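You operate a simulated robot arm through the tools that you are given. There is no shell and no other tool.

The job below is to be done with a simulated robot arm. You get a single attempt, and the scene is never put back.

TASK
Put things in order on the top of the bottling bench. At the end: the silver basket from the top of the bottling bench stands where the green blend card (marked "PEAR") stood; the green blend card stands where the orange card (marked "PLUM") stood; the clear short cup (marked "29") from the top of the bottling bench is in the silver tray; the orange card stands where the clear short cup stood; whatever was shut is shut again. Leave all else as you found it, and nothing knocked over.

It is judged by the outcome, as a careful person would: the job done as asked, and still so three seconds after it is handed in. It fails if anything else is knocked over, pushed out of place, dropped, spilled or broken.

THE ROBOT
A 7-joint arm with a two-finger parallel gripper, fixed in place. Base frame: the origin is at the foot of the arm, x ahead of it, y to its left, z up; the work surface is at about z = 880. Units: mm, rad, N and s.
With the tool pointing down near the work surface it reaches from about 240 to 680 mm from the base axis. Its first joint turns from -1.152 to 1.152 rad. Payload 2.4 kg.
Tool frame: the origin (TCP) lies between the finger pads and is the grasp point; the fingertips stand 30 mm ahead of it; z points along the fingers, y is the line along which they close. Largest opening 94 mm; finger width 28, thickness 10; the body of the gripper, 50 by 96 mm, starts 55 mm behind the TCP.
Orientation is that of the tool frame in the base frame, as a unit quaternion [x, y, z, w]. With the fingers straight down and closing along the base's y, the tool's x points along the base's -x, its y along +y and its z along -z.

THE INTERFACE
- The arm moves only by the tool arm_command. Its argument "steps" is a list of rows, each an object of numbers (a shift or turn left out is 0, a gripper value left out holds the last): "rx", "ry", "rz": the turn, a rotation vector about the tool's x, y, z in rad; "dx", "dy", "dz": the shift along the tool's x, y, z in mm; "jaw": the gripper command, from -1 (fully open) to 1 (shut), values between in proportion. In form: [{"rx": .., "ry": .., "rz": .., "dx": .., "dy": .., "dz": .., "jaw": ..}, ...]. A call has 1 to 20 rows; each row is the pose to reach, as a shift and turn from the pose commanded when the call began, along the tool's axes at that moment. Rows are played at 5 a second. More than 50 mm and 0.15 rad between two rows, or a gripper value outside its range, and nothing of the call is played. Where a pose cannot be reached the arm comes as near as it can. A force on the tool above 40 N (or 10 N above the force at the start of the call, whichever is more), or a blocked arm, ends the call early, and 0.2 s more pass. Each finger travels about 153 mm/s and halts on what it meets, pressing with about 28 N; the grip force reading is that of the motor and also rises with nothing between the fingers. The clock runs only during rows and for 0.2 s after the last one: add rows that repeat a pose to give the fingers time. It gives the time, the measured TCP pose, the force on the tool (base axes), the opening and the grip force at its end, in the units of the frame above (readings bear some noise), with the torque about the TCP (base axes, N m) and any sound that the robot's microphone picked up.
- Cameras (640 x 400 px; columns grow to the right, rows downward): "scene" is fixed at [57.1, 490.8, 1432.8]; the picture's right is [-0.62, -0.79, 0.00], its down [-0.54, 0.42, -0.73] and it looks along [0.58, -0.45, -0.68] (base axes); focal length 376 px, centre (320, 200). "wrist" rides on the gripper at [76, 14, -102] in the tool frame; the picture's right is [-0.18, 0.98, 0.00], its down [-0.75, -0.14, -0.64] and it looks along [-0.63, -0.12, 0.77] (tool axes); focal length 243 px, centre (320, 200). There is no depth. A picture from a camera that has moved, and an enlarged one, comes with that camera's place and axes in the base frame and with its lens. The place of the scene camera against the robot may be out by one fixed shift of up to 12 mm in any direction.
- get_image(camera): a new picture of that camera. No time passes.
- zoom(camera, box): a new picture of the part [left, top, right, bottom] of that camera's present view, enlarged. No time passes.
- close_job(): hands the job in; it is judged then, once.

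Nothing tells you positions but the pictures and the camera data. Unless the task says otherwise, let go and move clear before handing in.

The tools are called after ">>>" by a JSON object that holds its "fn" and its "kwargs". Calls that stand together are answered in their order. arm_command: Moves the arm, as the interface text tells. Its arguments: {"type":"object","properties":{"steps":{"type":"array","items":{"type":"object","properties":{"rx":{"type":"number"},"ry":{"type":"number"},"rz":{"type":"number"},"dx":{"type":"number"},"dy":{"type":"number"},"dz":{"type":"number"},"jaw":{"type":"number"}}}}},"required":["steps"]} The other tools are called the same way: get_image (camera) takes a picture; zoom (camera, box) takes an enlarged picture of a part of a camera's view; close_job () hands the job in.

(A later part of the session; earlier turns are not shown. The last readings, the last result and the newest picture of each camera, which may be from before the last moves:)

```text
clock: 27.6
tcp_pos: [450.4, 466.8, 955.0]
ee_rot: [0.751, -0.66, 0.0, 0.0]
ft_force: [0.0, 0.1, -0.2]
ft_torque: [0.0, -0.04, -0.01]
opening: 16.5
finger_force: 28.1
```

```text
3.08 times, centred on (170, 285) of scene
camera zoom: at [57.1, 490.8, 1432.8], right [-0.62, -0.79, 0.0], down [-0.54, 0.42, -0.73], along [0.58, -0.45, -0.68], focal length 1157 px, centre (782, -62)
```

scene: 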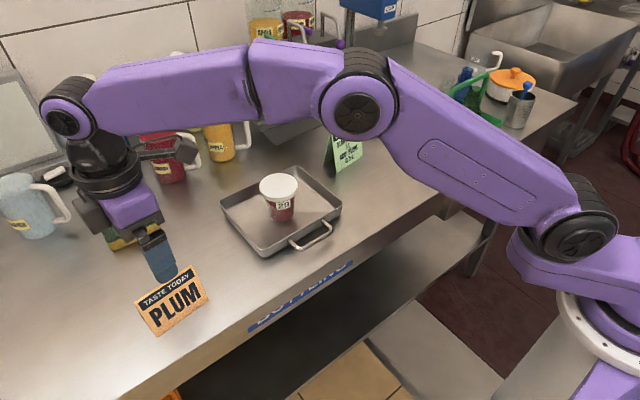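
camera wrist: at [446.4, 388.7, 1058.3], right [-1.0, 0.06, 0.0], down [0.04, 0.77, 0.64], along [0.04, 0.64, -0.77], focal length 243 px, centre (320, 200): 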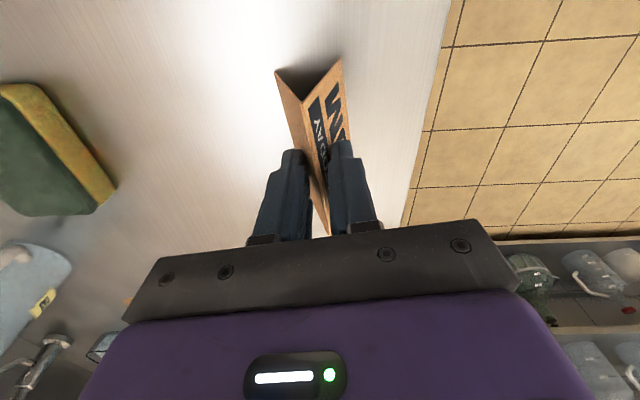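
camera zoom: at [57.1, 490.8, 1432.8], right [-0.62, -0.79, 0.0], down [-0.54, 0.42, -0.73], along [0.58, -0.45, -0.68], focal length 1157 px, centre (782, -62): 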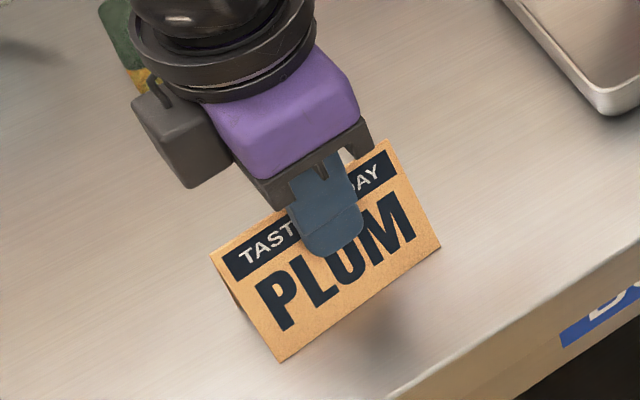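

Gripped at 16.5 mm, as expected for that height. I lift a little and check that the card comes along level.

>>> {"fn": "arm_command", "kwargs": {"steps": [{"dz": -3, "jaw": 1}, {"dz": -8, "jaw": 1}, {"dz": -15, "jaw": 1}, {"dz": -15, "jaw": 1}]}}

>>> {"fn": "zoom", "kwargs": {"camera": "scene", "box": [100, 220, 240, 350]}}

>>> {"fn": "get_image", "kwargs": {"camera": "wrist"}}

```text
clock: 28.6
tcp_pos: [449.2, 467.3, 970.8]
ee_rot: [0.751, -0.66, 0.0, 0.0]
ft_force: [0.5, 0.4, -0.4]
ft_torque: [0.04, -0.03, 0.01]
opening: 16.4
finger_force: 27.9
```

```text
3.08 times, centred on (170, 285) of scene
camera zoom: at [57.1, 490.8, 1432.8], right [-0.62, -0.79, 0.0], down [-0.54, 0.42, -0.73], along [0.58, -0.45, -0.68], focal length 1157 px, centre (782, -62)
```

zoom: 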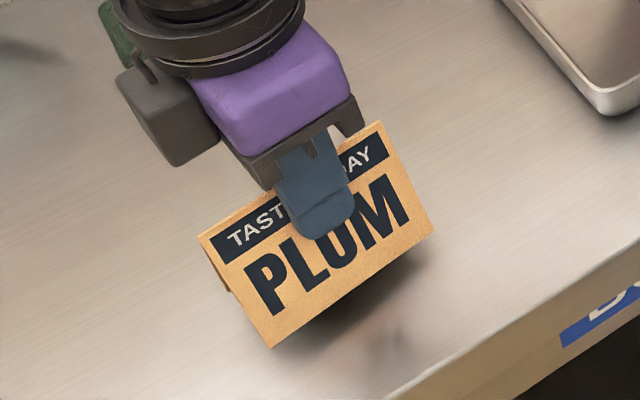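

```text
taken
camera wrist: at [446.5, 389.0, 1074.0], right [-1.0, 0.06, 0.0], down [0.04, 0.77, 0.64], along [0.04, 0.64, -0.77], focal length 243 px, centre (320, 200)
```

wrist: 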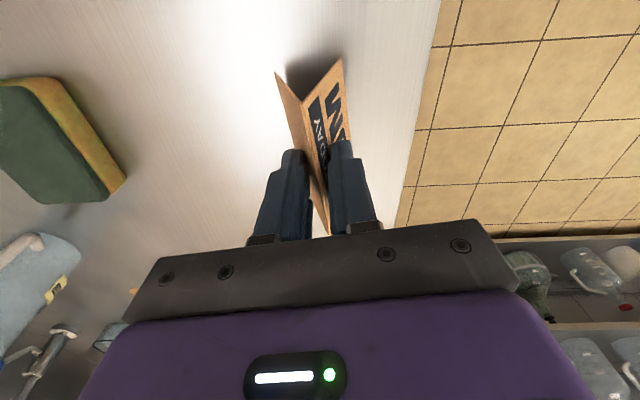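

The card lifts level. I raise it to about z=1100 and carry it to above the cup's old spot (507,-150.5), passing over the tray and green card with clearance.

>>> {"fn": "arm_command", "kwargs": {"steps": [{"dz": -20, "jaw": 1}, {"dz": -50, "jaw": 1}, {"dz": -80, "jaw": 1}, {"dz": -110, "jaw": 1}, {"dz": -130, "jaw": 1}, {"dz": -130, "jaw": 1}]}}

>>> {"fn": "arm_command", "kwargs": {"steps": [{"dx": 15, "dy": 0.6, "jaw": 1}, {"dx": 45, "dy": 1.7, "jaw": 1}, {"dx": 80, "dy": 3, "jaw": 1}, {"dx": 120, "dy": 4.5, "jaw": 1}, {"dx": 160, "dy": 6, "jaw": 1}, {"dx": 200, "dy": 7.5, "jaw": 1}, {"dx": 240, "dy": 9, "jaw": 1}, {"dx": 280, "dy": 10.5, "jaw": 1}, {"dx": 320, "dy": 12, "jaw": 1}, {"dx": 360, "dy": 13.5, "jaw": 1}, {"dx": 400, "dy": 15, "jaw": 1}, {"dx": 440, "dy": 16.5, "jaw": 1}, {"dx": 480, "dy": 18, "jaw": 1}, {"dx": 520, "dy": 19.5, "jaw": 1}, {"dx": 555, "dy": 21, "jaw": 1}, {"dx": 585, "dy": 22, "jaw": 1}, {"dx": 608, "dy": 23, "jaw": 1}, {"dx": 620.3, "dy": 23.3, "jaw": 1}, {"dx": 620.3, "dy": 23.3, "jaw": 1}]}}

>>> {"fn": "get_image", "kwargs": {"camera": "scene"}}

>>> {"fn": "get_image", "kwargs": {"camera": "wrist"}}

```text
clock: 30.0
tcp_pos: [448.9, 467.9, 1099.6]
ee_rot: [0.751, -0.66, 0.0, 0.0]
ft_force: [0.0, 1.0, -0.6]
ft_torque: [0.01, 0.01, 0.02]
opening: 16.0
finger_force: 27.7
```

```text
clock: 34.0
tcp_pos: [506.9, -151.3, 1100.8]
ee_rot: [0.752, -0.66, 0.0, 0.0]
ft_force: [0.6, 0.3, 0.0]
ft_torque: [0.0, 0.01, 0.02]
opening: 15.1
finger_force: 28.0
```

```text
taken
```

scene: 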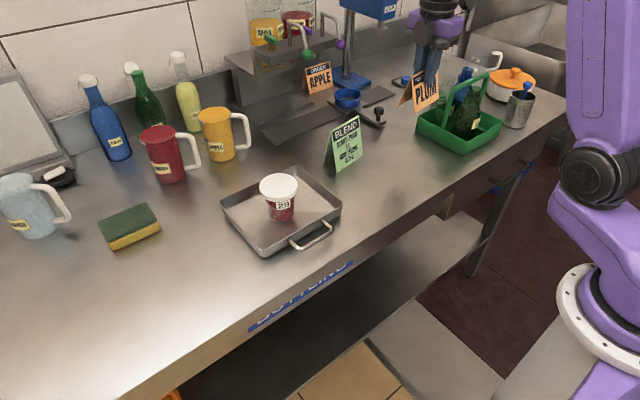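

```text
taken
camera wrist: at [502.8, -229.3, 1204.8], right [-1.0, 0.06, 0.0], down [0.04, 0.77, 0.64], along [0.04, 0.64, -0.77], focal length 243 px, centre (320, 200)
```

wrist: 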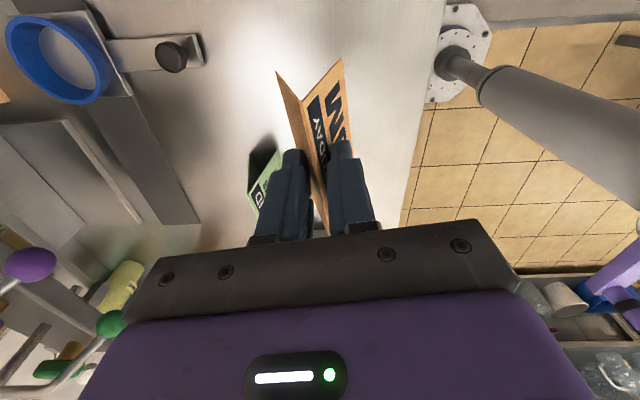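

The wrist camera would come down onto the green basket's handle (top z≈1036 near (490,-244)) if I placed here with this hand orientation, and the card is creeping slightly in the grip. So I'll set it down temporarily on clear bench at about (480,-10) and regrip it with the hand turned 180°.

>>> {"fn": "arm_command", "kwargs": {"steps": [{"dx": -25, "dy": 1.5, "jaw": 1}, {"dx": -60, "dy": 3.6, "jaw": 1}, {"dx": -95, "dy": 5.8, "jaw": 1}, {"dx": -125, "dy": 7.6, "jaw": 1}, {"dx": -142.8, "dy": 8.7, "jaw": 1}, {"dx": -142.8, "dy": 8.7, "dz": 25, "jaw": 1}, {"dx": -142.8, "dy": 8.7, "dz": 60, "jaw": 1}, {"dx": -142.8, "dy": 8.7, "dz": 95, "jaw": 1}, {"dx": -142.8, "dy": 8.7, "dz": 120, "jaw": 1}, {"dx": -142.8, "dy": 8.7, "dz": 132, "jaw": 1}, {"dx": -142.8, "dy": 8.7, "dz": 132, "jaw": 1}]}}

>>> {"fn": "zoom", "kwargs": {"camera": "scene", "box": [280, 80, 460, 240]}}

>>> {"fn": "get_image", "kwargs": {"camera": "wrist"}}

```text
clock: 36.4
tcp_pos: [479.2, -11.3, 966.9]
ee_rot: [0.751, -0.66, 0.0, 0.0]
ft_force: [0.4, -0.3, -0.6]
ft_torque: [0.02, -0.01, -0.02]
opening: 14.8
finger_force: 28.0
```

```text
2.50 times, centred on (370, 160) of scene
camera zoom: at [57.1, 490.8, 1432.8], right [-0.62, -0.79, 0.0], down [-0.54, 0.42, -0.73], along [0.58, -0.45, -0.68], focal length 940 px, centre (195, 300)
```

zoom: 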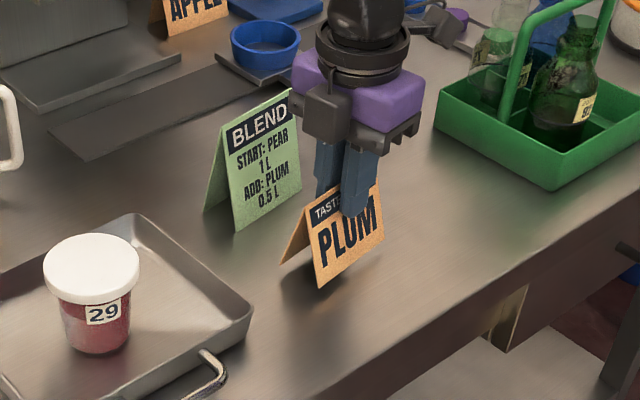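

```text
taken
camera wrist: at [475.9, -89.1, 1070.9], right [-1.0, 0.06, 0.0], down [0.04, 0.77, 0.64], along [0.04, 0.64, -0.77], focal length 243 px, centre (320, 200)
```

wrist: 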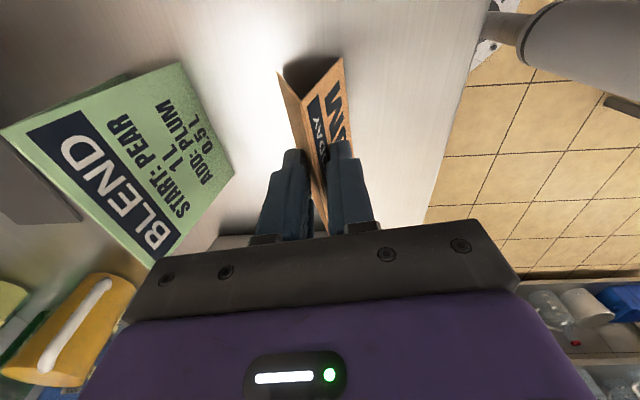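

The PLUM card hangs about 9 mm above the bench, clear of the green card. I lower it to contact.

>>> {"fn": "arm_command", "kwargs": {"steps": [{"dz": 4, "jaw": 1}, {"dz": 8, "jaw": 1}, {"dz": 8, "jaw": 1}]}}

>>> {"fn": "arm_command", "kwargs": {"steps": [{"dz": 1, "jaw": 1}, {"dz": 2, "jaw": 1}, {"dz": 2, "jaw": 1}]}}

```text
clock: 37.2
tcp_pos: [479.0, -10.6, 959.3]
ee_rot: [0.75, -0.661, 0.0, 0.0]
ft_force: [0.5, 0.7, -0.9]
ft_torque: [0.0, 0.03, -0.04]
opening: 14.6
finger_force: 27.9
```

```text
clock: 38.0
tcp_pos: [479.7, -11.3, 957.5]
ee_rot: [0.751, -0.66, 0.001, -0.001]
ft_force: [-1.8, 0.8, 9.9]
ft_torque: [0.1, 0.07, 0.03]
opening: 14.3
finger_force: 27.8
```

Contact made (≈10 N). I release gently and rise clear.

>>> {"fn": "arm_command", "kwargs": {"steps": [{"dz": -0.5, "jaw": 0.65}, {"dz": -0.5, "jaw": 0.4}, {"dz": -0.5, "jaw": 0.1}, {"dz": -0.5, "jaw": -0.4}, {"dz": -0.5, "jaw": -0.7}, {"dz": -0.5, "jaw": -0.7}]}}

>>> {"fn": "get_image", "kwargs": {"camera": "wrist"}}

>>> {"fn": "zoom", "kwargs": {"camera": "scene", "box": [280, 80, 460, 240]}}

```text
clock: 39.4
tcp_pos: [479.5, -11.2, 959.0]
ee_rot: [0.751, -0.66, 0.0, -0.001]
ft_force: [-0.4, -0.8, 0.8]
ft_torque: [0.02, -0.01, -0.01]
opening: 79.8
finger_force: 0.1
```

```text
taken
camera wrist: at [476.4, -88.8, 1061.6], right [-1.0, 0.06, 0.0], down [0.04, 0.77, 0.64], along [0.04, 0.64, -0.77], focal length 243 px, centre (320, 200)
```

wrist: 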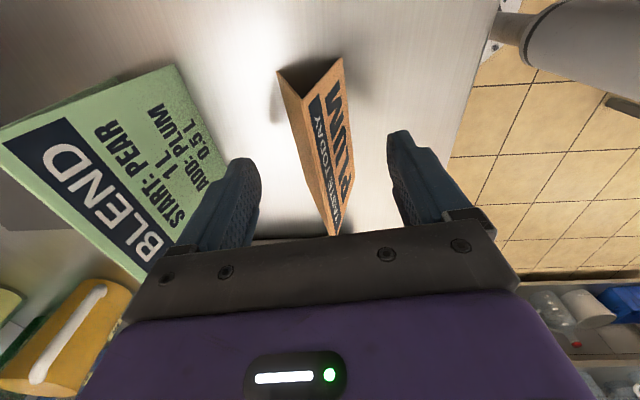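

```text
2.50 times, centred on (370, 160) of scene
camera zoom: at [57.1, 490.8, 1432.8], right [-0.62, -0.79, 0.0], down [-0.54, 0.42, -0.73], along [0.58, -0.45, -0.68], focal length 940 px, centre (195, 300)
```

zoom: 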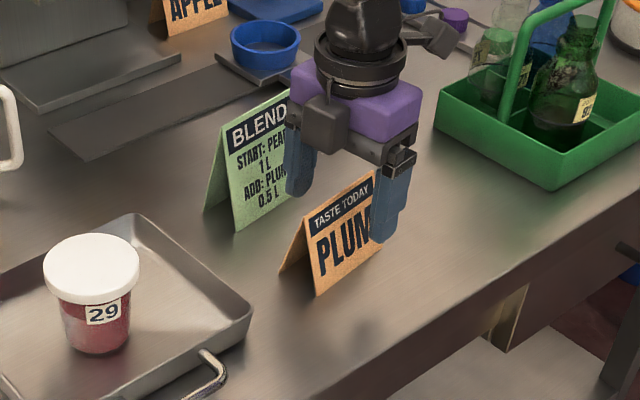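

The PLUM card stands on its own at the temporary spot. I'll rise, and turn the hand back through 180° so the camera sits on the left side.

>>> {"fn": "arm_command", "kwargs": {"steps": [{"dz": -20, "jaw": -0.7}, {"dz": -50, "jaw": -0.7}, {"dz": -85, "jaw": -0.7}, {"dz": -95, "rz": 0.14, "jaw": -0.7}, {"dz": -95, "rz": 0.28, "jaw": -0.7}, {"dz": -95, "rz": 0.42, "jaw": -0.7}, {"dz": -95, "rz": 0.56, "jaw": -0.7}, {"dz": -95, "rz": 0.7, "jaw": -0.7}, {"dz": -95, "rz": 0.84, "jaw": -0.7}, {"dz": -95, "rz": 0.98, "jaw": -0.7}, {"dz": -95, "rz": 1.12, "jaw": -0.7}, {"dz": -95, "rz": 1.26, "jaw": -0.7}, {"dz": -95, "rz": 1.4, "jaw": -0.7}, {"dz": -95, "rz": 1.54, "jaw": -0.7}, {"dz": -95, "rz": 1.5708, "jaw": -0.7}, {"dz": -95, "rz": 1.5708, "jaw": -0.7}]}}

>>> {"fn": "arm_command", "kwargs": {"steps": [{"rz": 0.14, "jaw": -0.7}, {"rz": 0.28, "jaw": -0.7}, {"rz": 0.42, "jaw": -0.7}, {"rz": 0.56, "jaw": -0.7}, {"rz": 0.7, "jaw": -0.7}, {"rz": 0.84, "jaw": -0.7}, {"rz": 0.98, "jaw": -0.7}, {"rz": 1.12, "jaw": -0.7}, {"rz": 1.26, "jaw": -0.7}, {"rz": 1.4, "jaw": -0.7}, {"rz": 1.54, "jaw": -0.7}, {"rz": 1.5708, "jaw": -0.7}, {"rz": 1.5708, "jaw": -0.7}]}}

>>> {"fn": "get_image", "kwargs": {"camera": "wrist"}}

>>> {"fn": "get_image", "kwargs": {"camera": "scene"}}

```text
clock: 42.8
tcp_pos: [480.1, -11.2, 1054.7]
ee_rot: [-0.063, 0.998, 0.0, 0.0]
ft_force: [-0.2, -0.8, 0.6]
ft_torque: [-0.02, 0.03, 0.0]
opening: 79.9
finger_force: 0.0
```

```text
clock: 45.6
tcp_pos: [479.6, -11.4, 1053.5]
ee_rot: [0.661, 0.751, 0.0, 0.0]
ft_force: [-0.4, -0.3, -0.5]
ft_torque: [-0.01, 0.0, 0.02]
opening: 80.2
finger_force: 0.0
```

```text
taken
camera wrist: at [485.2, 65.7, 1156.8], right [1.0, -0.06, 0.0], down [-0.04, -0.77, 0.64], along [-0.04, -0.64, -0.77], focal length 243 px, centre (320, 200)
```

wrist: 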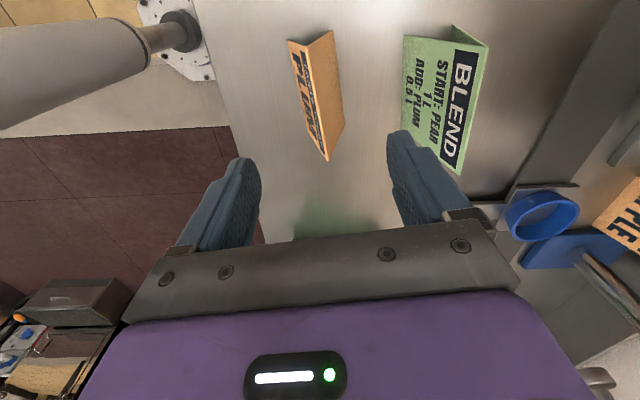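

```text
taken
```

scene: 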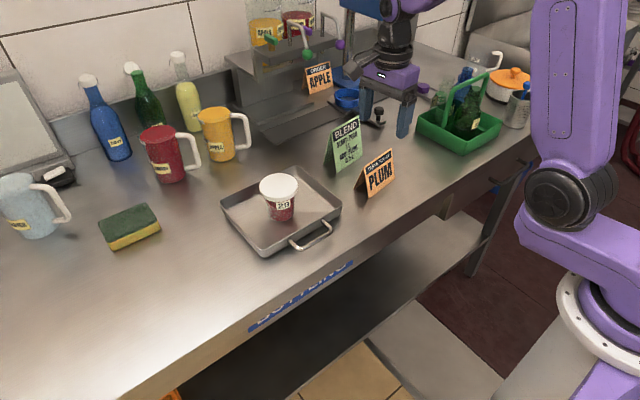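

The camera is now on the left side. I zoom to check both cards and the shape of the gripper's far side before regripping.

>>> {"fn": "zoom", "kwargs": {"camera": "wrist", "box": [270, 10, 510, 180]}}

>>> {"fn": "zoom", "kwargs": {"camera": "scene", "box": [320, 0, 520, 150]}}

```text
2.35 times, centred on (390, 95) of wrist
camera zoom: at [485.2, 65.7, 1156.8], right [1.0, -0.06, 0.0], down [-0.04, -0.77, 0.64], along [-0.04, -0.64, -0.77], focal length 571 px, centre (155, 447)
```

zoom: 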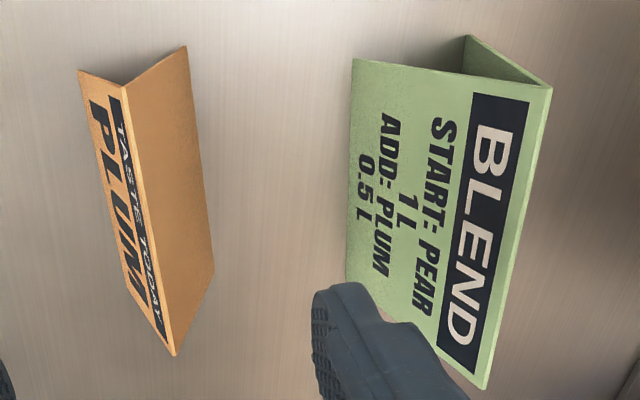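

```text
2.67 times, centred on (420, 75) of scene
camera zoom: at [57.1, 490.8, 1432.8], right [-0.62, -0.79, 0.0], down [-0.54, 0.42, -0.73], along [0.58, -0.45, -0.68], focal length 1003 px, centre (53, 533)
```

zoom: 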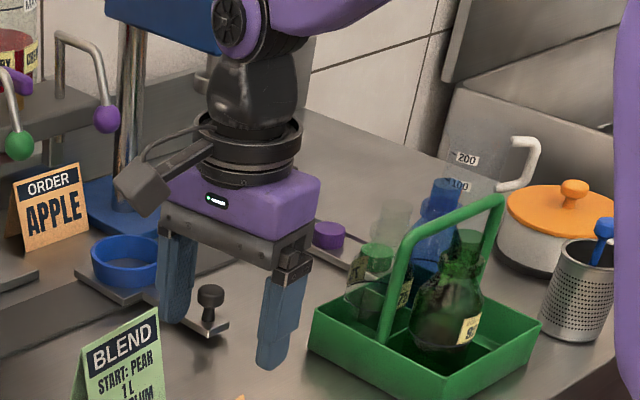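

Second measurement: green card centre ≈ (590,-9), ridge z≈986; PLUM card centre ≈ (479.5,-9). With this hand orientation, the gripper's far side should clear the basket handle by about 30 mm. I go down to regrip the PLUM card.

>>> {"fn": "arm_command", "kwargs": {"steps": [{"dz": 25, "jaw": -0.7}, {"dz": 50, "jaw": -0.7}, {"dz": 75, "jaw": -0.7}, {"dz": 100, "jaw": -0.7}, {"dz": 100, "jaw": -0.7}]}}

>>> {"fn": "zoom", "kwargs": {"camera": "wrist", "box": [220, 40, 440, 260]}}

>>> {"fn": "zoom", "kwargs": {"camera": "scene", "box": [280, 60, 480, 220]}}

```text
clock: 46.8
tcp_pos: [479.9, -10.8, 952.0]
ee_rot: [0.66, 0.752, 0.0, 0.0]
ft_force: [-0.4, 0.9, -0.9]
ft_torque: [-0.03, 0.0, 0.01]
opening: 79.7
finger_force: 0.1
```

```text
1.82 times, centred on (330, 150) of wrist
camera zoom: at [485.0, 66.0, 1056.1], right [1.0, -0.06, 0.0], down [-0.04, -0.77, 0.64], along [-0.04, -0.64, -0.77], focal length 441 px, centre (302, 291)
```

zoom: 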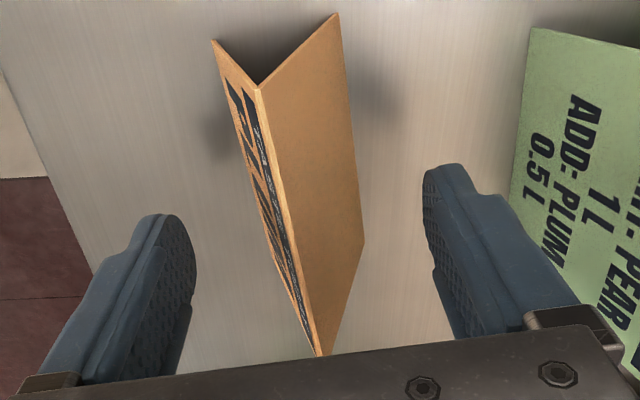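

```text
2.50 times, centred on (380, 140) of scene
camera zoom: at [57.1, 490.8, 1432.8], right [-0.62, -0.79, 0.0], down [-0.54, 0.42, -0.73], along [0.58, -0.45, -0.68], focal length 940 px, centre (170, 350)
```

zoom: 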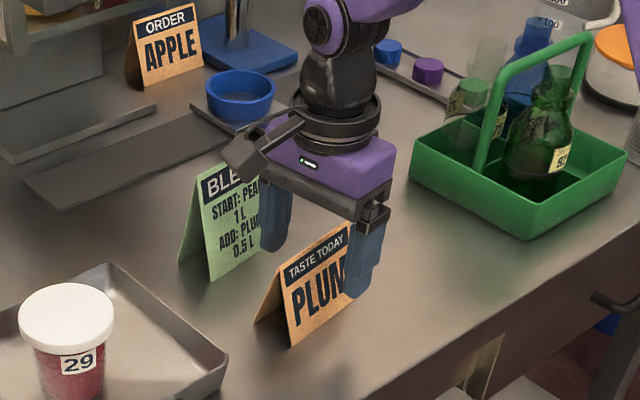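

Comparing this view with the earlier one from the opposite side, the card's middle is about 3 mm toward the left of the tool. I shift 3 mm and close.

>>> {"fn": "arm_command", "kwargs": {"steps": [{"dx": 3, "jaw": -0.7}, {"dx": 3, "jaw": -0.3}, {"dx": 3, "jaw": 0.2}, {"dx": 3, "jaw": 0.5}, {"dx": 3, "jaw": 0.75}, {"dx": 3, "jaw": 1}, {"dx": 3, "jaw": 1}, {"dx": 3, "jaw": 1}]}}

>>> {"fn": "arm_command", "kwargs": {"steps": [{"dz": -5, "jaw": 1}, {"dz": -20, "jaw": 1}, {"dz": -45, "jaw": 1}, {"dz": -75, "jaw": 1}, {"dz": -75, "jaw": 1}]}}

>>> {"fn": "get_image", "kwargs": {"camera": "scene"}}

>>> {"fn": "get_image", "kwargs": {"camera": "wrist"}}

```text
clock: 48.6
tcp_pos: [478.2, -7.3, 953.4]
ee_rot: [0.66, 0.751, 0.0, 0.0]
ft_force: [-0.7, 0.3, 0.4]
ft_torque: [0.01, 0.02, -0.01]
opening: 17.4
finger_force: 28.3
```

```text
clock: 49.8
tcp_pos: [478.6, -8.7, 1029.1]
ee_rot: [0.659, 0.752, 0.0, 0.0]
ft_force: [0.1, 0.0, -0.5]
ft_torque: [-0.01, -0.02, 0.02]
opening: 17.0
finger_force: 28.6
```

```text
taken
```

scene: 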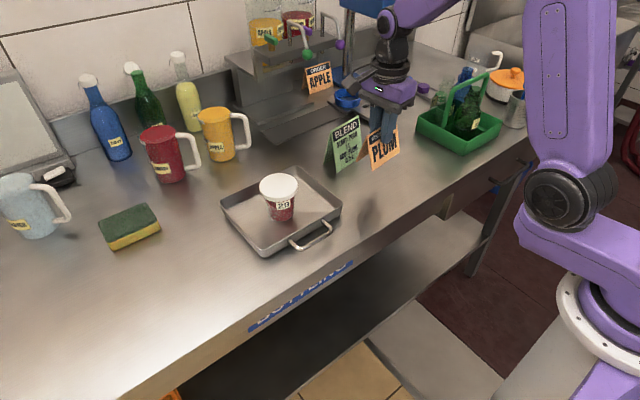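

```text
taken
camera wrist: at [484.4, 68.2, 1131.7], right [1.0, -0.06, 0.0], down [-0.04, -0.77, 0.64], along [-0.04, -0.64, -0.77], focal length 243 px, centre (320, 200)
```

wrist: 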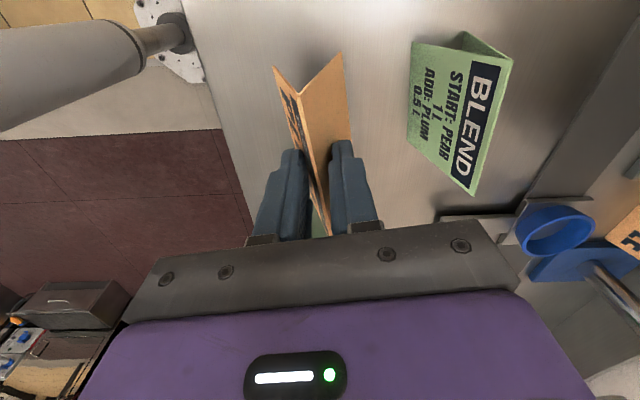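

The card is held level and clear. I move it to the cup's old spot and descend to a few millimetres above the bench.

>>> {"fn": "arm_command", "kwargs": {"steps": [{"dx": -20, "dy": 1.2, "jaw": 1}, {"dx": -55, "dy": 3.3, "jaw": 1}, {"dx": -95, "dy": 5.7, "jaw": 1}, {"dx": -128, "dy": 7.7, "jaw": 1}, {"dx": -145.3, "dy": 8.4, "jaw": 1}, {"dx": -145.3, "dy": 8.4, "dz": 20, "jaw": 1}, {"dx": -145.3, "dy": 8.4, "dz": 45, "jaw": 1}, {"dx": -145.3, "dy": 8.4, "dz": 64, "jaw": 1}, {"dx": -145.3, "dy": 8.4, "dz": 64, "jaw": 1}]}}

>>> {"fn": "zoom", "kwargs": {"camera": "scene", "box": [340, 40, 520, 190]}}

>>> {"fn": "get_image", "kwargs": {"camera": "wrist"}}

```text
clock: 51.8
tcp_pos: [507.1, -152.2, 964.3]
ee_rot: [0.66, 0.751, 0.0, 0.0]
ft_force: [-0.3, -0.5, 0.2]
ft_torque: [0.0, -0.02, 0.02]
opening: 16.5
finger_force: 27.6
```

```text
2.67 times, centred on (430, 115) of scene
camera zoom: at [57.1, 490.8, 1432.8], right [-0.62, -0.79, 0.0], down [-0.54, 0.42, -0.73], along [0.58, -0.45, -0.68], focal length 1003 px, centre (27, 427)
```

zoom: 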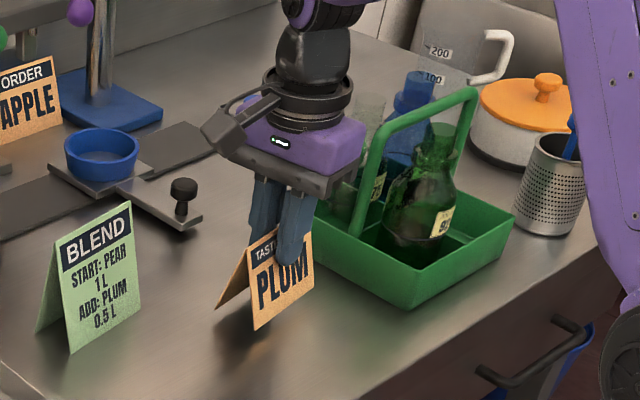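

```text
taken
camera wrist: at [511.9, -75.6, 1067.5], right [1.0, -0.06, 0.0], down [-0.04, -0.77, 0.64], along [-0.04, -0.64, -0.77], focal length 243 px, centre (320, 200)
```

wrist: 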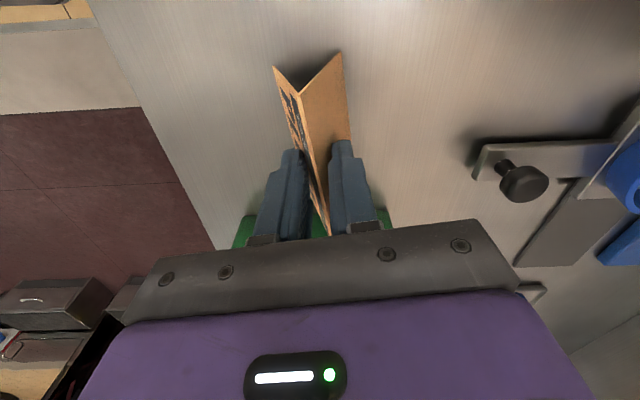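

In place and clear of the basket. Lowering to contact.

>>> {"fn": "arm_command", "kwargs": {"steps": [{"dz": 4, "jaw": 1}, {"dz": 7.5, "jaw": 1}, {"dz": 7.5, "jaw": 1}]}}

>>> {"fn": "arm_command", "kwargs": {"steps": [{"dz": 1, "jaw": 1}, {"dz": 2, "jaw": 1}, {"dz": 2, "jaw": 1}]}}

```text
clock: 52.6
tcp_pos: [505.0, -150.7, 957.8]
ee_rot: [0.66, 0.752, 0.001, 0.0]
ft_force: [0.1, -0.1, 0.3]
ft_torque: [0.0, 0.02, 0.01]
opening: 16.7
finger_force: 28.0
```

```text
clock: 53.4
tcp_pos: [506.7, -151.6, 956.0]
ee_rot: [0.659, 0.752, 0.001, 0.001]
ft_force: [0.0, -0.3, -0.3]
ft_torque: [0.0, -0.03, 0.02]
opening: 16.5
finger_force: 28.3
```

>>> {"fn": "arm_command", "kwargs": {"steps": [{"dz": 1, "jaw": 1}, {"dz": 1, "jaw": 1}]}}

>>> {"fn": "zoom", "kwargs": {"camera": "scene", "box": [380, 100, 460, 170]}}

```text
clock: 54.0
tcp_pos: [507.1, -150.6, 955.3]
ee_rot: [0.66, 0.751, 0.0, 0.001]
ft_force: [-3.6, 0.3, 14.7]
ft_torque: [0.08, 0.13, 0.03]
opening: 16.3
finger_force: 27.9
```

```text
5.71 times, centred on (420, 135) of scene
camera zoom: at [56.7, 490.9, 1432.8], right [-0.62, -0.79, 0.0], down [-0.54, 0.42, -0.73], along [0.58, -0.45, -0.68], focal length 2149 px, centre (-251, 571)
```

zoom: 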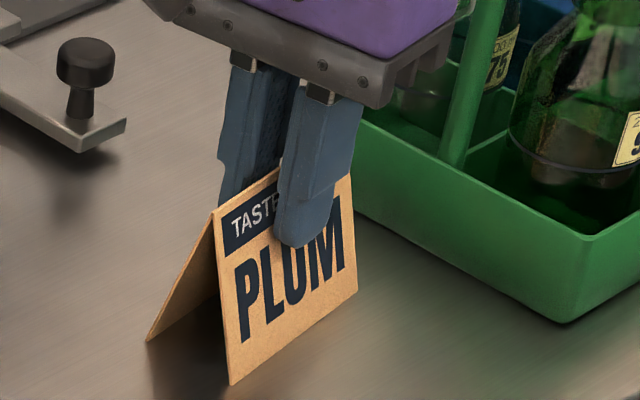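

Contact with the bench (≈15 N). I release gently and go straight up.

>>> {"fn": "arm_command", "kwargs": {"steps": [{"dz": -0.7, "jaw": 0.65}, {"dz": -0.7, "jaw": 0.4}, {"dz": -0.7, "jaw": 0.1}, {"dz": -0.7, "jaw": -0.3}, {"dz": -0.7, "jaw": -0.3}, {"dz": -10, "jaw": -0.3}, {"dz": -40, "jaw": -0.3}, {"dz": -80, "jaw": -0.3}, {"dz": -120, "jaw": -0.3}, {"dz": -155, "jaw": -0.3}, {"dz": -155, "jaw": -0.3}]}}

>>> {"fn": "get_image", "kwargs": {"camera": "wrist"}}

>>> {"fn": "get_image", "kwargs": {"camera": "scene"}}

```text
clock: 56.4
tcp_pos: [505.9, -151.7, 1109.7]
ee_rot: [0.659, 0.752, 0.0, 0.001]
ft_force: [-0.5, 0.3, 0.0]
ft_torque: [-0.01, -0.03, 0.03]
opening: 61.1
finger_force: 0.0
```

```text
taken
camera wrist: at [511.5, -74.3, 1212.6], right [1.0, -0.06, 0.0], down [-0.04, -0.77, 0.64], along [-0.04, -0.64, -0.77], focal length 243 px, centre (320, 200)
```

wrist: 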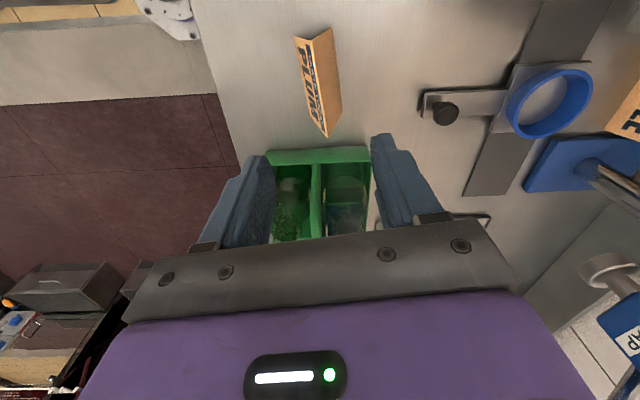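

```text
taken
```

scene: 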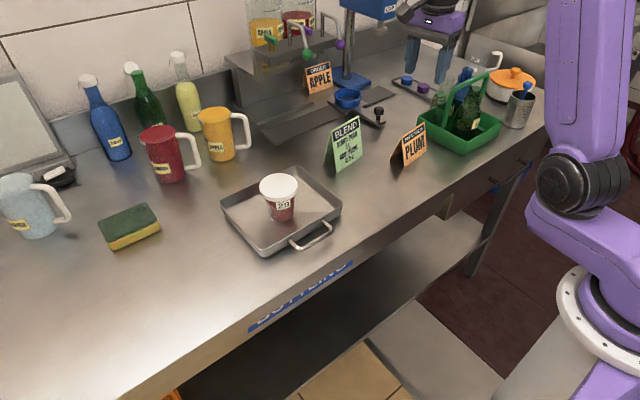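

The PLUM card stands at the cup's old spot facing forward. Next I move above the green card at (590,-9) while turning the hand back by 180°.

>>> {"fn": "arm_command", "kwargs": {"steps": [{"dx": 13, "dy": 10, "rz": -0.14, "jaw": -0.7}, {"dx": 26, "dy": 20, "rz": -0.28, "jaw": -0.7}, {"dx": 39, "dy": 30, "rz": -0.42, "jaw": -0.7}, {"dx": 52, "dy": 40, "rz": -0.56, "jaw": -0.7}, {"dx": 65, "dy": 50, "rz": -0.7, "jaw": -0.7}, {"dx": 78, "dy": 60, "rz": -0.84, "jaw": -0.7}, {"dx": 91, "dy": 70, "rz": -0.98, "jaw": -0.7}, {"dx": 104, "dy": 80, "rz": -1.12, "jaw": -0.7}, {"dx": 117, "dy": 90, "rz": -1.26, "jaw": -0.7}, {"dx": 124, "dy": 97, "rz": -1.4, "jaw": -0.7}, {"dx": 129.1, "dy": 100.9, "rz": -1.54, "jaw": -0.7}, {"dx": 129.1, "dy": 100.9, "rz": -1.5708, "jaw": -0.7}, {"dx": 129.1, "dy": 100.9, "rz": -1.5708, "jaw": -0.7}]}}

>>> {"fn": "arm_command", "kwargs": {"steps": [{"rz": -0.14, "jaw": -0.7}, {"rz": -0.28, "jaw": -0.7}, {"rz": -0.42, "jaw": -0.7}, {"rz": -0.56, "jaw": -0.7}, {"rz": -0.7, "jaw": -0.7}, {"rz": -0.84, "jaw": -0.7}, {"rz": -0.98, "jaw": -0.7}, {"rz": -1.12, "jaw": -0.7}, {"rz": -1.26, "jaw": -0.7}, {"rz": -1.4, "jaw": -0.7}, {"rz": -1.54, "jaw": -0.7}, {"rz": -1.5708, "jaw": -0.7}, {"rz": -1.5708, "jaw": -0.7}]}}

>>> {"fn": "get_image", "kwargs": {"camera": "wrist"}}

>>> {"fn": "get_image", "kwargs": {"camera": "scene"}}

```text
clock: 59.2
tcp_pos: [588.9, -10.2, 1109.8]
ee_rot: [-0.065, 0.998, 0.001, 0.0]
ft_force: [-0.4, -0.1, -0.7]
ft_torque: [0.0, -0.02, -0.02]
opening: 79.8
finger_force: 0.1
```

```text
clock: 62.0
tcp_pos: [589.4, -10.9, 1109.3]
ee_rot: [0.752, -0.66, 0.0, 0.0]
ft_force: [0.7, 0.1, -0.2]
ft_torque: [-0.01, 0.01, 0.02]
opening: 80.2
finger_force: 0.0
```

```text
taken
camera wrist: at [586.2, -88.9, 1212.0], right [-1.0, 0.05, 0.0], down [0.04, 0.77, 0.64], along [0.03, 0.64, -0.77], focal length 243 px, centre (320, 200)
```

wrist: 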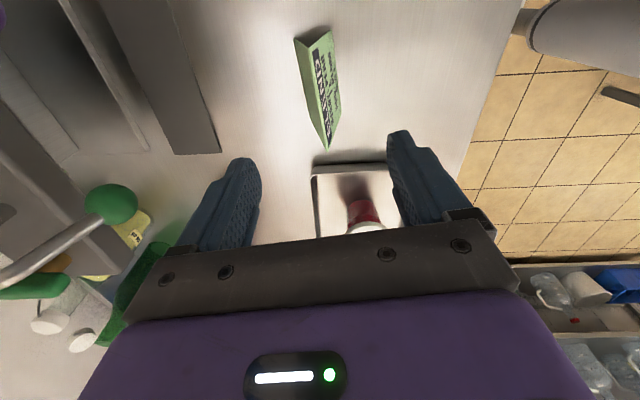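

```text
taken
```

scene: 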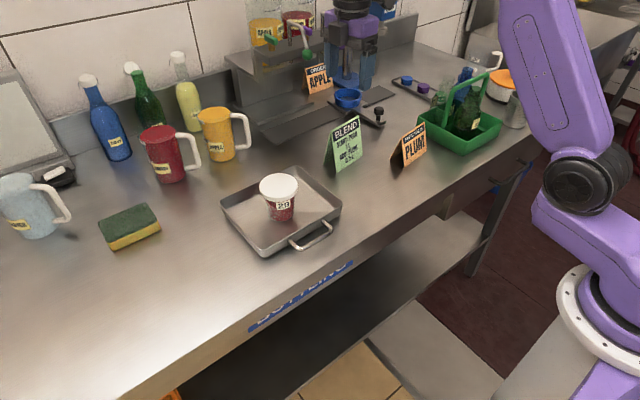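

Above the green card. I zoom to check centring across and along its ridge.

>>> {"fn": "zoom", "kwargs": {"camera": "wrist", "box": [260, 10, 380, 170]}}

```text
2.50 times, centred on (320, 90) of wrist
camera zoom: at [586.2, -88.9, 1212.0], right [-1.0, 0.05, 0.0], down [0.04, 0.77, 0.64], along [0.03, 0.64, -0.77], focal length 606 px, centre (320, 475)
```

zoom: 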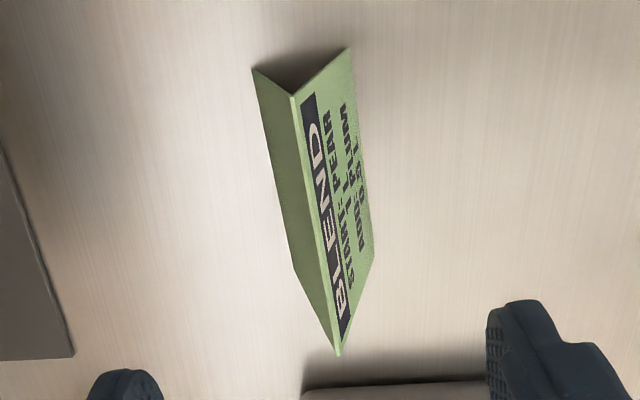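

Centre confirmed at ≈ (590.5,-10). I descend so the fingertips are about 40 mm below its ridge.

>>> {"fn": "arm_command", "kwargs": {"steps": [{"dx": 1.3, "dy": -0.4, "dz": 30, "jaw": -0.7}, {"dx": 1.3, "dy": -0.4, "dz": 60, "jaw": -0.7}, {"dx": 1.3, "dy": -0.4, "dz": 90, "jaw": -0.7}, {"dx": 1.3, "dy": -0.4, "dz": 115, "jaw": -0.7}, {"dx": 1.3, "dy": -0.4, "dz": 133, "jaw": -0.7}, {"dx": 1.3, "dy": -0.4, "dz": 133, "jaw": -0.7}]}}

>>> {"fn": "zoom", "kwargs": {"camera": "wrist", "box": [220, 40, 440, 260]}}

>>> {"fn": "zoom", "kwargs": {"camera": "scene", "box": [280, 60, 440, 200]}}

```text
clock: 63.4
tcp_pos: [589.8, -11.3, 975.3]
ee_rot: [0.751, -0.66, -0.001, 0.0]
ft_force: [0.7, -0.5, -0.3]
ft_torque: [0.01, 0.02, -0.02]
opening: 79.8
finger_force: 0.1
```

```text
1.82 times, centred on (330, 150) of wrist
camera zoom: at [586.8, -88.6, 1078.3], right [-1.0, 0.06, 0.0], down [0.04, 0.77, 0.64], along [0.04, 0.64, -0.77], focal length 441 px, centre (302, 291)
```

zoom: 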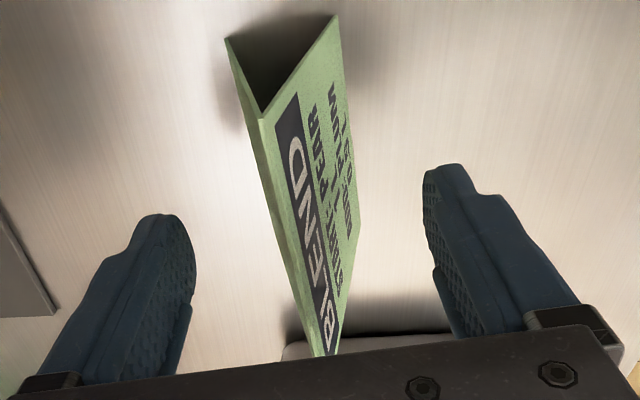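

```text
2.86 times, centred on (360, 130) of scene
camera zoom: at [57.1, 490.8, 1432.8], right [-0.62, -0.79, 0.0], down [-0.54, 0.42, -0.73], along [0.58, -0.45, -0.68], focal length 1074 px, centre (206, 400)
```

zoom: 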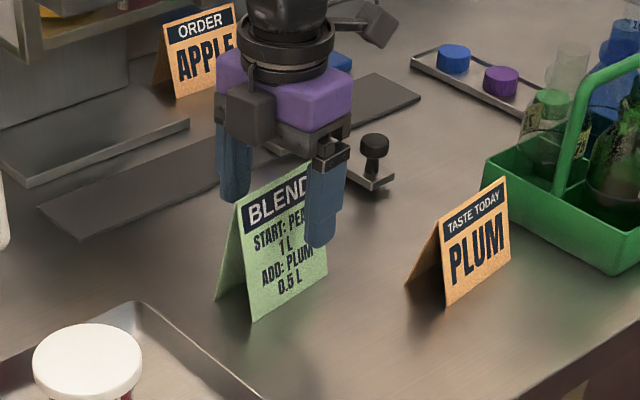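

The ridge is about 2.5 mm toward the front finger; I shift and close.

>>> {"fn": "arm_command", "kwargs": {"steps": [{"dy": 2.2, "jaw": -0.7}, {"dy": 2.2, "jaw": -0.3}, {"dy": 2.2, "jaw": 0.2}, {"dy": 2.2, "jaw": 0.5}, {"dy": 2.2, "jaw": 0.75}, {"dy": 2.2, "jaw": 1}, {"dy": 2.2, "jaw": 1}, {"dy": 2.2, "jaw": 1}]}}

>>> {"fn": "zoom", "kwargs": {"camera": "scene", "box": [280, 60, 440, 200]}}

>>> {"fn": "get_image", "kwargs": {"camera": "wrist"}}

```text
clock: 65.2
tcp_pos: [588.6, -9.9, 976.2]
ee_rot: [0.751, -0.66, 0.0, -0.001]
ft_force: [0.1, -0.3, 0.9]
ft_torque: [0.03, 0.0, -0.01]
opening: 15.9
finger_force: 28.5
```

```text
2.86 times, centred on (360, 130) of scene
camera zoom: at [57.1, 490.8, 1432.8], right [-0.62, -0.79, 0.0], down [-0.54, 0.42, -0.73], along [0.58, -0.45, -0.68], focal length 1074 px, centre (206, 400)
```

zoom: 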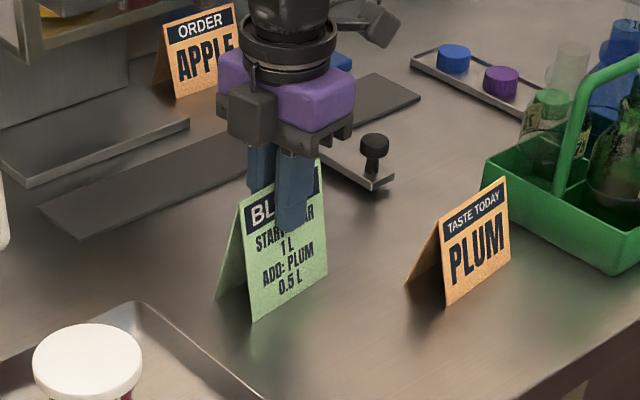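

```text
taken
camera wrist: at [584.9, -88.8, 1078.9], right [-1.0, 0.06, 0.0], down [0.04, 0.77, 0.64], along [0.04, 0.64, -0.77], focal length 243 px, centre (320, 200)
```

wrist: 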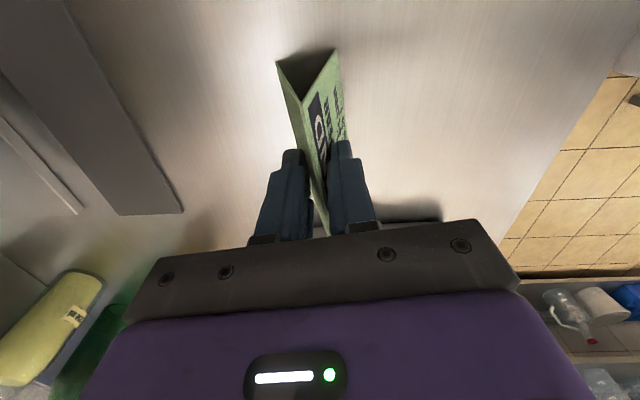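

Gripped (15.9 mm). I lift, check, and carry it toward the PLUM card's old spot at (450,470.5).

>>> {"fn": "arm_command", "kwargs": {"steps": [{"dz": -5, "jaw": 1}, {"dz": -20, "jaw": 1}, {"dz": -50, "jaw": 1}, {"dz": -85, "jaw": 1}, {"dz": -120, "jaw": 1}, {"dz": -134, "jaw": 1}, {"dz": -134, "jaw": 1}]}}

>>> {"fn": "get_image", "kwargs": {"camera": "scene"}}

```text
clock: 66.8
tcp_pos: [587.9, -12.5, 1110.7]
ee_rot: [0.752, -0.66, 0.0, 0.0]
ft_force: [-0.2, -0.5, 0.1]
ft_torque: [-0.02, 0.01, 0.01]
opening: 15.4
finger_force: 27.8
```

```text
taken
```

scene: 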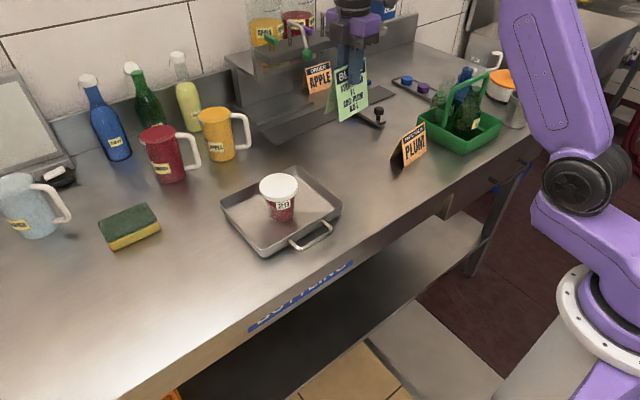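

The green card is held level. Carrying it to the left end now.

>>> {"fn": "arm_command", "kwargs": {"steps": [{"dx": -15, "dy": 2.3, "jaw": 1}, {"dx": -45, "dy": 6.8, "jaw": 1}, {"dx": -80, "dy": 12.2, "jaw": 1}, {"dx": -120, "dy": 18.3, "jaw": 1}, {"dx": -160, "dy": 24.3, "jaw": 1}, {"dx": -200, "dy": 30.4, "jaw": 1}, {"dx": -240, "dy": 36.5, "jaw": 1}, {"dx": -280, "dy": 42.6, "jaw": 1}, {"dx": -320, "dy": 48.7, "jaw": 1}, {"dx": -360, "dy": 54.8, "jaw": 1}, {"dx": -400, "dy": 60.9, "jaw": 1}, {"dx": -435, "dy": 66.2, "jaw": 1}, {"dx": -465, "dy": 70.8, "jaw": 1}, {"dx": -485, "dy": 73.8, "jaw": 1}, {"dx": -494.8, "dy": 75.3, "jaw": 1}, {"dx": -494.8, "dy": 75.3, "dz": 20, "jaw": 1}, {"dx": -494.8, "dy": 75.3, "dz": 55, "jaw": 1}, {"dx": -494.8, "dy": 75.3, "dz": 90, "jaw": 1}, {"dx": -494.8, "dy": 75.3, "dz": 118, "jaw": 1}, {"dx": -494.8, "dy": 75.3, "dz": 118, "jaw": 1}]}}

>>> {"fn": "zoom", "kwargs": {"camera": "scene", "box": [80, 190, 260, 350]}}

>>> {"fn": "get_image", "kwargs": {"camera": "wrist"}}

```text
clock: 71.0
tcp_pos: [449.1, 471.2, 994.2]
ee_rot: [0.751, -0.66, 0.0, 0.0]
ft_force: [-0.1, 0.0, 0.8]
ft_torque: [-0.01, 0.01, -0.01]
opening: 15.0
finger_force: 28.0
```

```text
2.50 times, centred on (170, 270) of scene
camera zoom: at [57.1, 490.8, 1432.8], right [-0.62, -0.79, 0.0], down [-0.54, 0.42, -0.73], along [0.58, -0.45, -0.68], focal length 940 px, centre (695, 25)
```

zoom: 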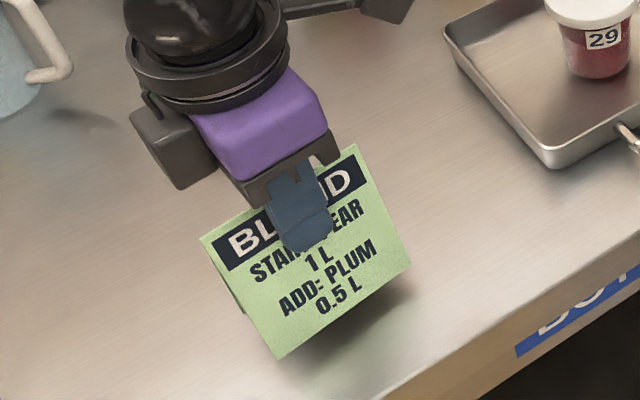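

```text
taken
camera wrist: at [445.3, 392.7, 1095.5], right [-1.0, 0.06, 0.0], down [0.04, 0.77, 0.64], along [0.04, 0.64, -0.77], focal length 243 px, centre (320, 200)
```

wrist: 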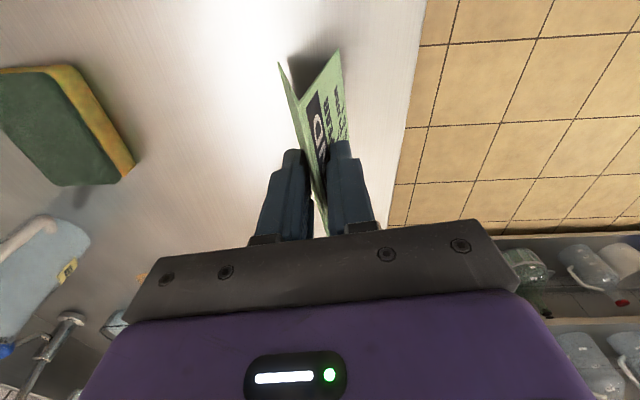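

The green card hangs about 14 mm above the old PLUM spot. Lowering in steps.

>>> {"fn": "arm_command", "kwargs": {"steps": [{"dz": 5, "jaw": 1}, {"dz": 10, "jaw": 1}, {"dz": 11.5, "jaw": 1}, {"dz": 11.5, "jaw": 1}]}}

>>> {"fn": "arm_command", "kwargs": {"steps": [{"dz": 1, "jaw": 1}, {"dz": 2, "jaw": 1}, {"dz": 2, "jaw": 1}]}}

```text
clock: 72.0
tcp_pos: [450.0, 469.8, 980.3]
ee_rot: [0.751, -0.66, 0.0, 0.0]
ft_force: [0.8, -0.6, -1.2]
ft_torque: [0.0, 0.0, 0.01]
opening: 14.7
finger_force: 27.3
```

```text
clock: 72.8
tcp_pos: [449.9, 467.6, 978.1]
ee_rot: [0.751, -0.66, 0.0, 0.0]
ft_force: [-0.3, 0.2, 0.4]
ft_torque: [-0.03, 0.0, -0.01]
opening: 14.6
finger_force: 28.1
```

>>> {"fn": "arm_command", "kwargs": {"steps": [{"dz": 1, "jaw": 1}, {"dz": 1, "jaw": 1}]}}

>>> {"fn": "zoom", "kwargs": {"camera": "scene", "box": [110, 230, 230, 350]}}

```text
clock: 73.4
tcp_pos: [450.2, 469.5, 977.6]
ee_rot: [0.751, -0.66, 0.0, 0.0]
ft_force: [0.6, 1.0, -0.2]
ft_torque: [-0.01, 0.02, -0.01]
opening: 14.7
finger_force: 27.9
```

```text
3.33 times, centred on (170, 290) of scene
camera zoom: at [57.1, 490.8, 1432.8], right [-0.62, -0.79, 0.0], down [-0.54, 0.42, -0.73], along [0.58, -0.45, -0.68], focal length 1254 px, centre (820, -100)
```

zoom: 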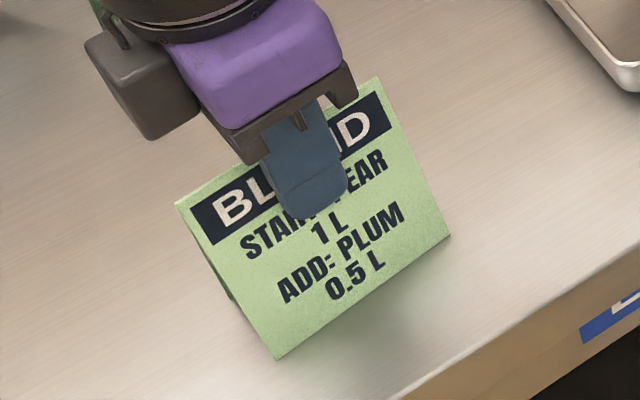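

Not quite touching yet; continuing 1 mm at a time.

>>> {"fn": "arm_command", "kwargs": {"steps": [{"dz": 1, "jaw": 1}, {"dz": 1, "jaw": 1}]}}

>>> {"fn": "arm_command", "kwargs": {"steps": [{"dz": 0.7, "jaw": 1}, {"dz": 0.7, "jaw": 1}]}}

```text
clock: 74.0
tcp_pos: [449.9, 470.0, 977.2]
ee_rot: [0.751, -0.66, -0.001, -0.001]
ft_force: [0.3, 0.3, 7.0]
ft_torque: [-0.03, 0.0, 0.0]
opening: 14.4
finger_force: 28.1
```

```text
clock: 74.6
tcp_pos: [449.7, 469.1, 976.6]
ee_rot: [0.751, -0.66, -0.001, -0.001]
ft_force: [0.1, 0.5, 16.1]
ft_torque: [-0.05, -0.05, -0.01]
opening: 14.5
finger_force: 28.1
```

Contact confirmed. I release gently and rise.

>>> {"fn": "arm_command", "kwargs": {"steps": [{"dz": -0.8, "jaw": 0.66}, {"dz": -0.8, "jaw": 0.4}, {"dz": -0.8, "jaw": 0.1}, {"dz": -0.8, "jaw": -0.3}, {"dz": -0.8, "jaw": -0.3}, {"dz": -15, "jaw": -0.3}, {"dz": -45, "jaw": -0.3}, {"dz": -85, "jaw": -0.3}, {"dz": -125, "jaw": -0.3}, {"dz": -134, "jaw": -0.3}, {"dz": -134, "jaw": -0.3}]}}

>>> {"fn": "get_image", "kwargs": {"camera": "scene"}}

>>> {"fn": "get_image", "kwargs": {"camera": "wrist"}}

```text
clock: 77.0
tcp_pos: [449.5, 468.7, 1110.6]
ee_rot: [0.751, -0.66, 0.0, 0.0]
ft_force: [0.4, -0.2, 0.7]
ft_torque: [0.04, -0.02, 0.01]
opening: 60.9
finger_force: 0.1
```

```text
taken
```

scene: 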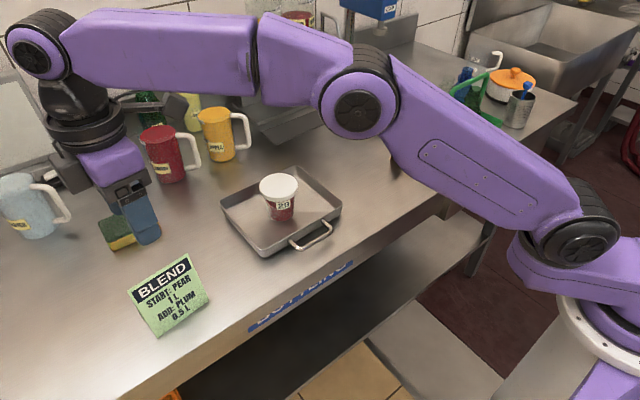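

```text
taken
camera wrist: at [446.2, 390.6, 1213.3], right [-1.0, 0.06, 0.0], down [0.04, 0.77, 0.64], along [0.04, 0.64, -0.77], focal length 243 px, centre (320, 200)
```

wrist: 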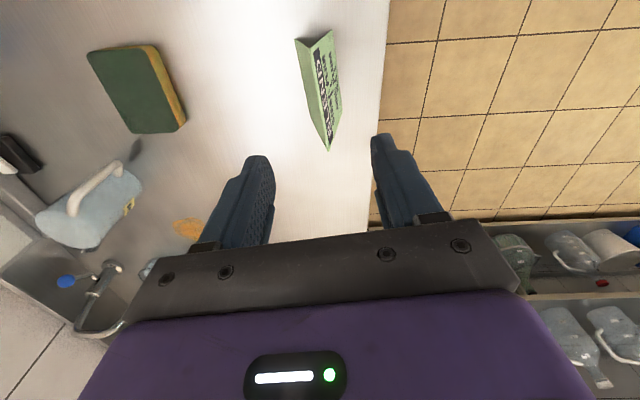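

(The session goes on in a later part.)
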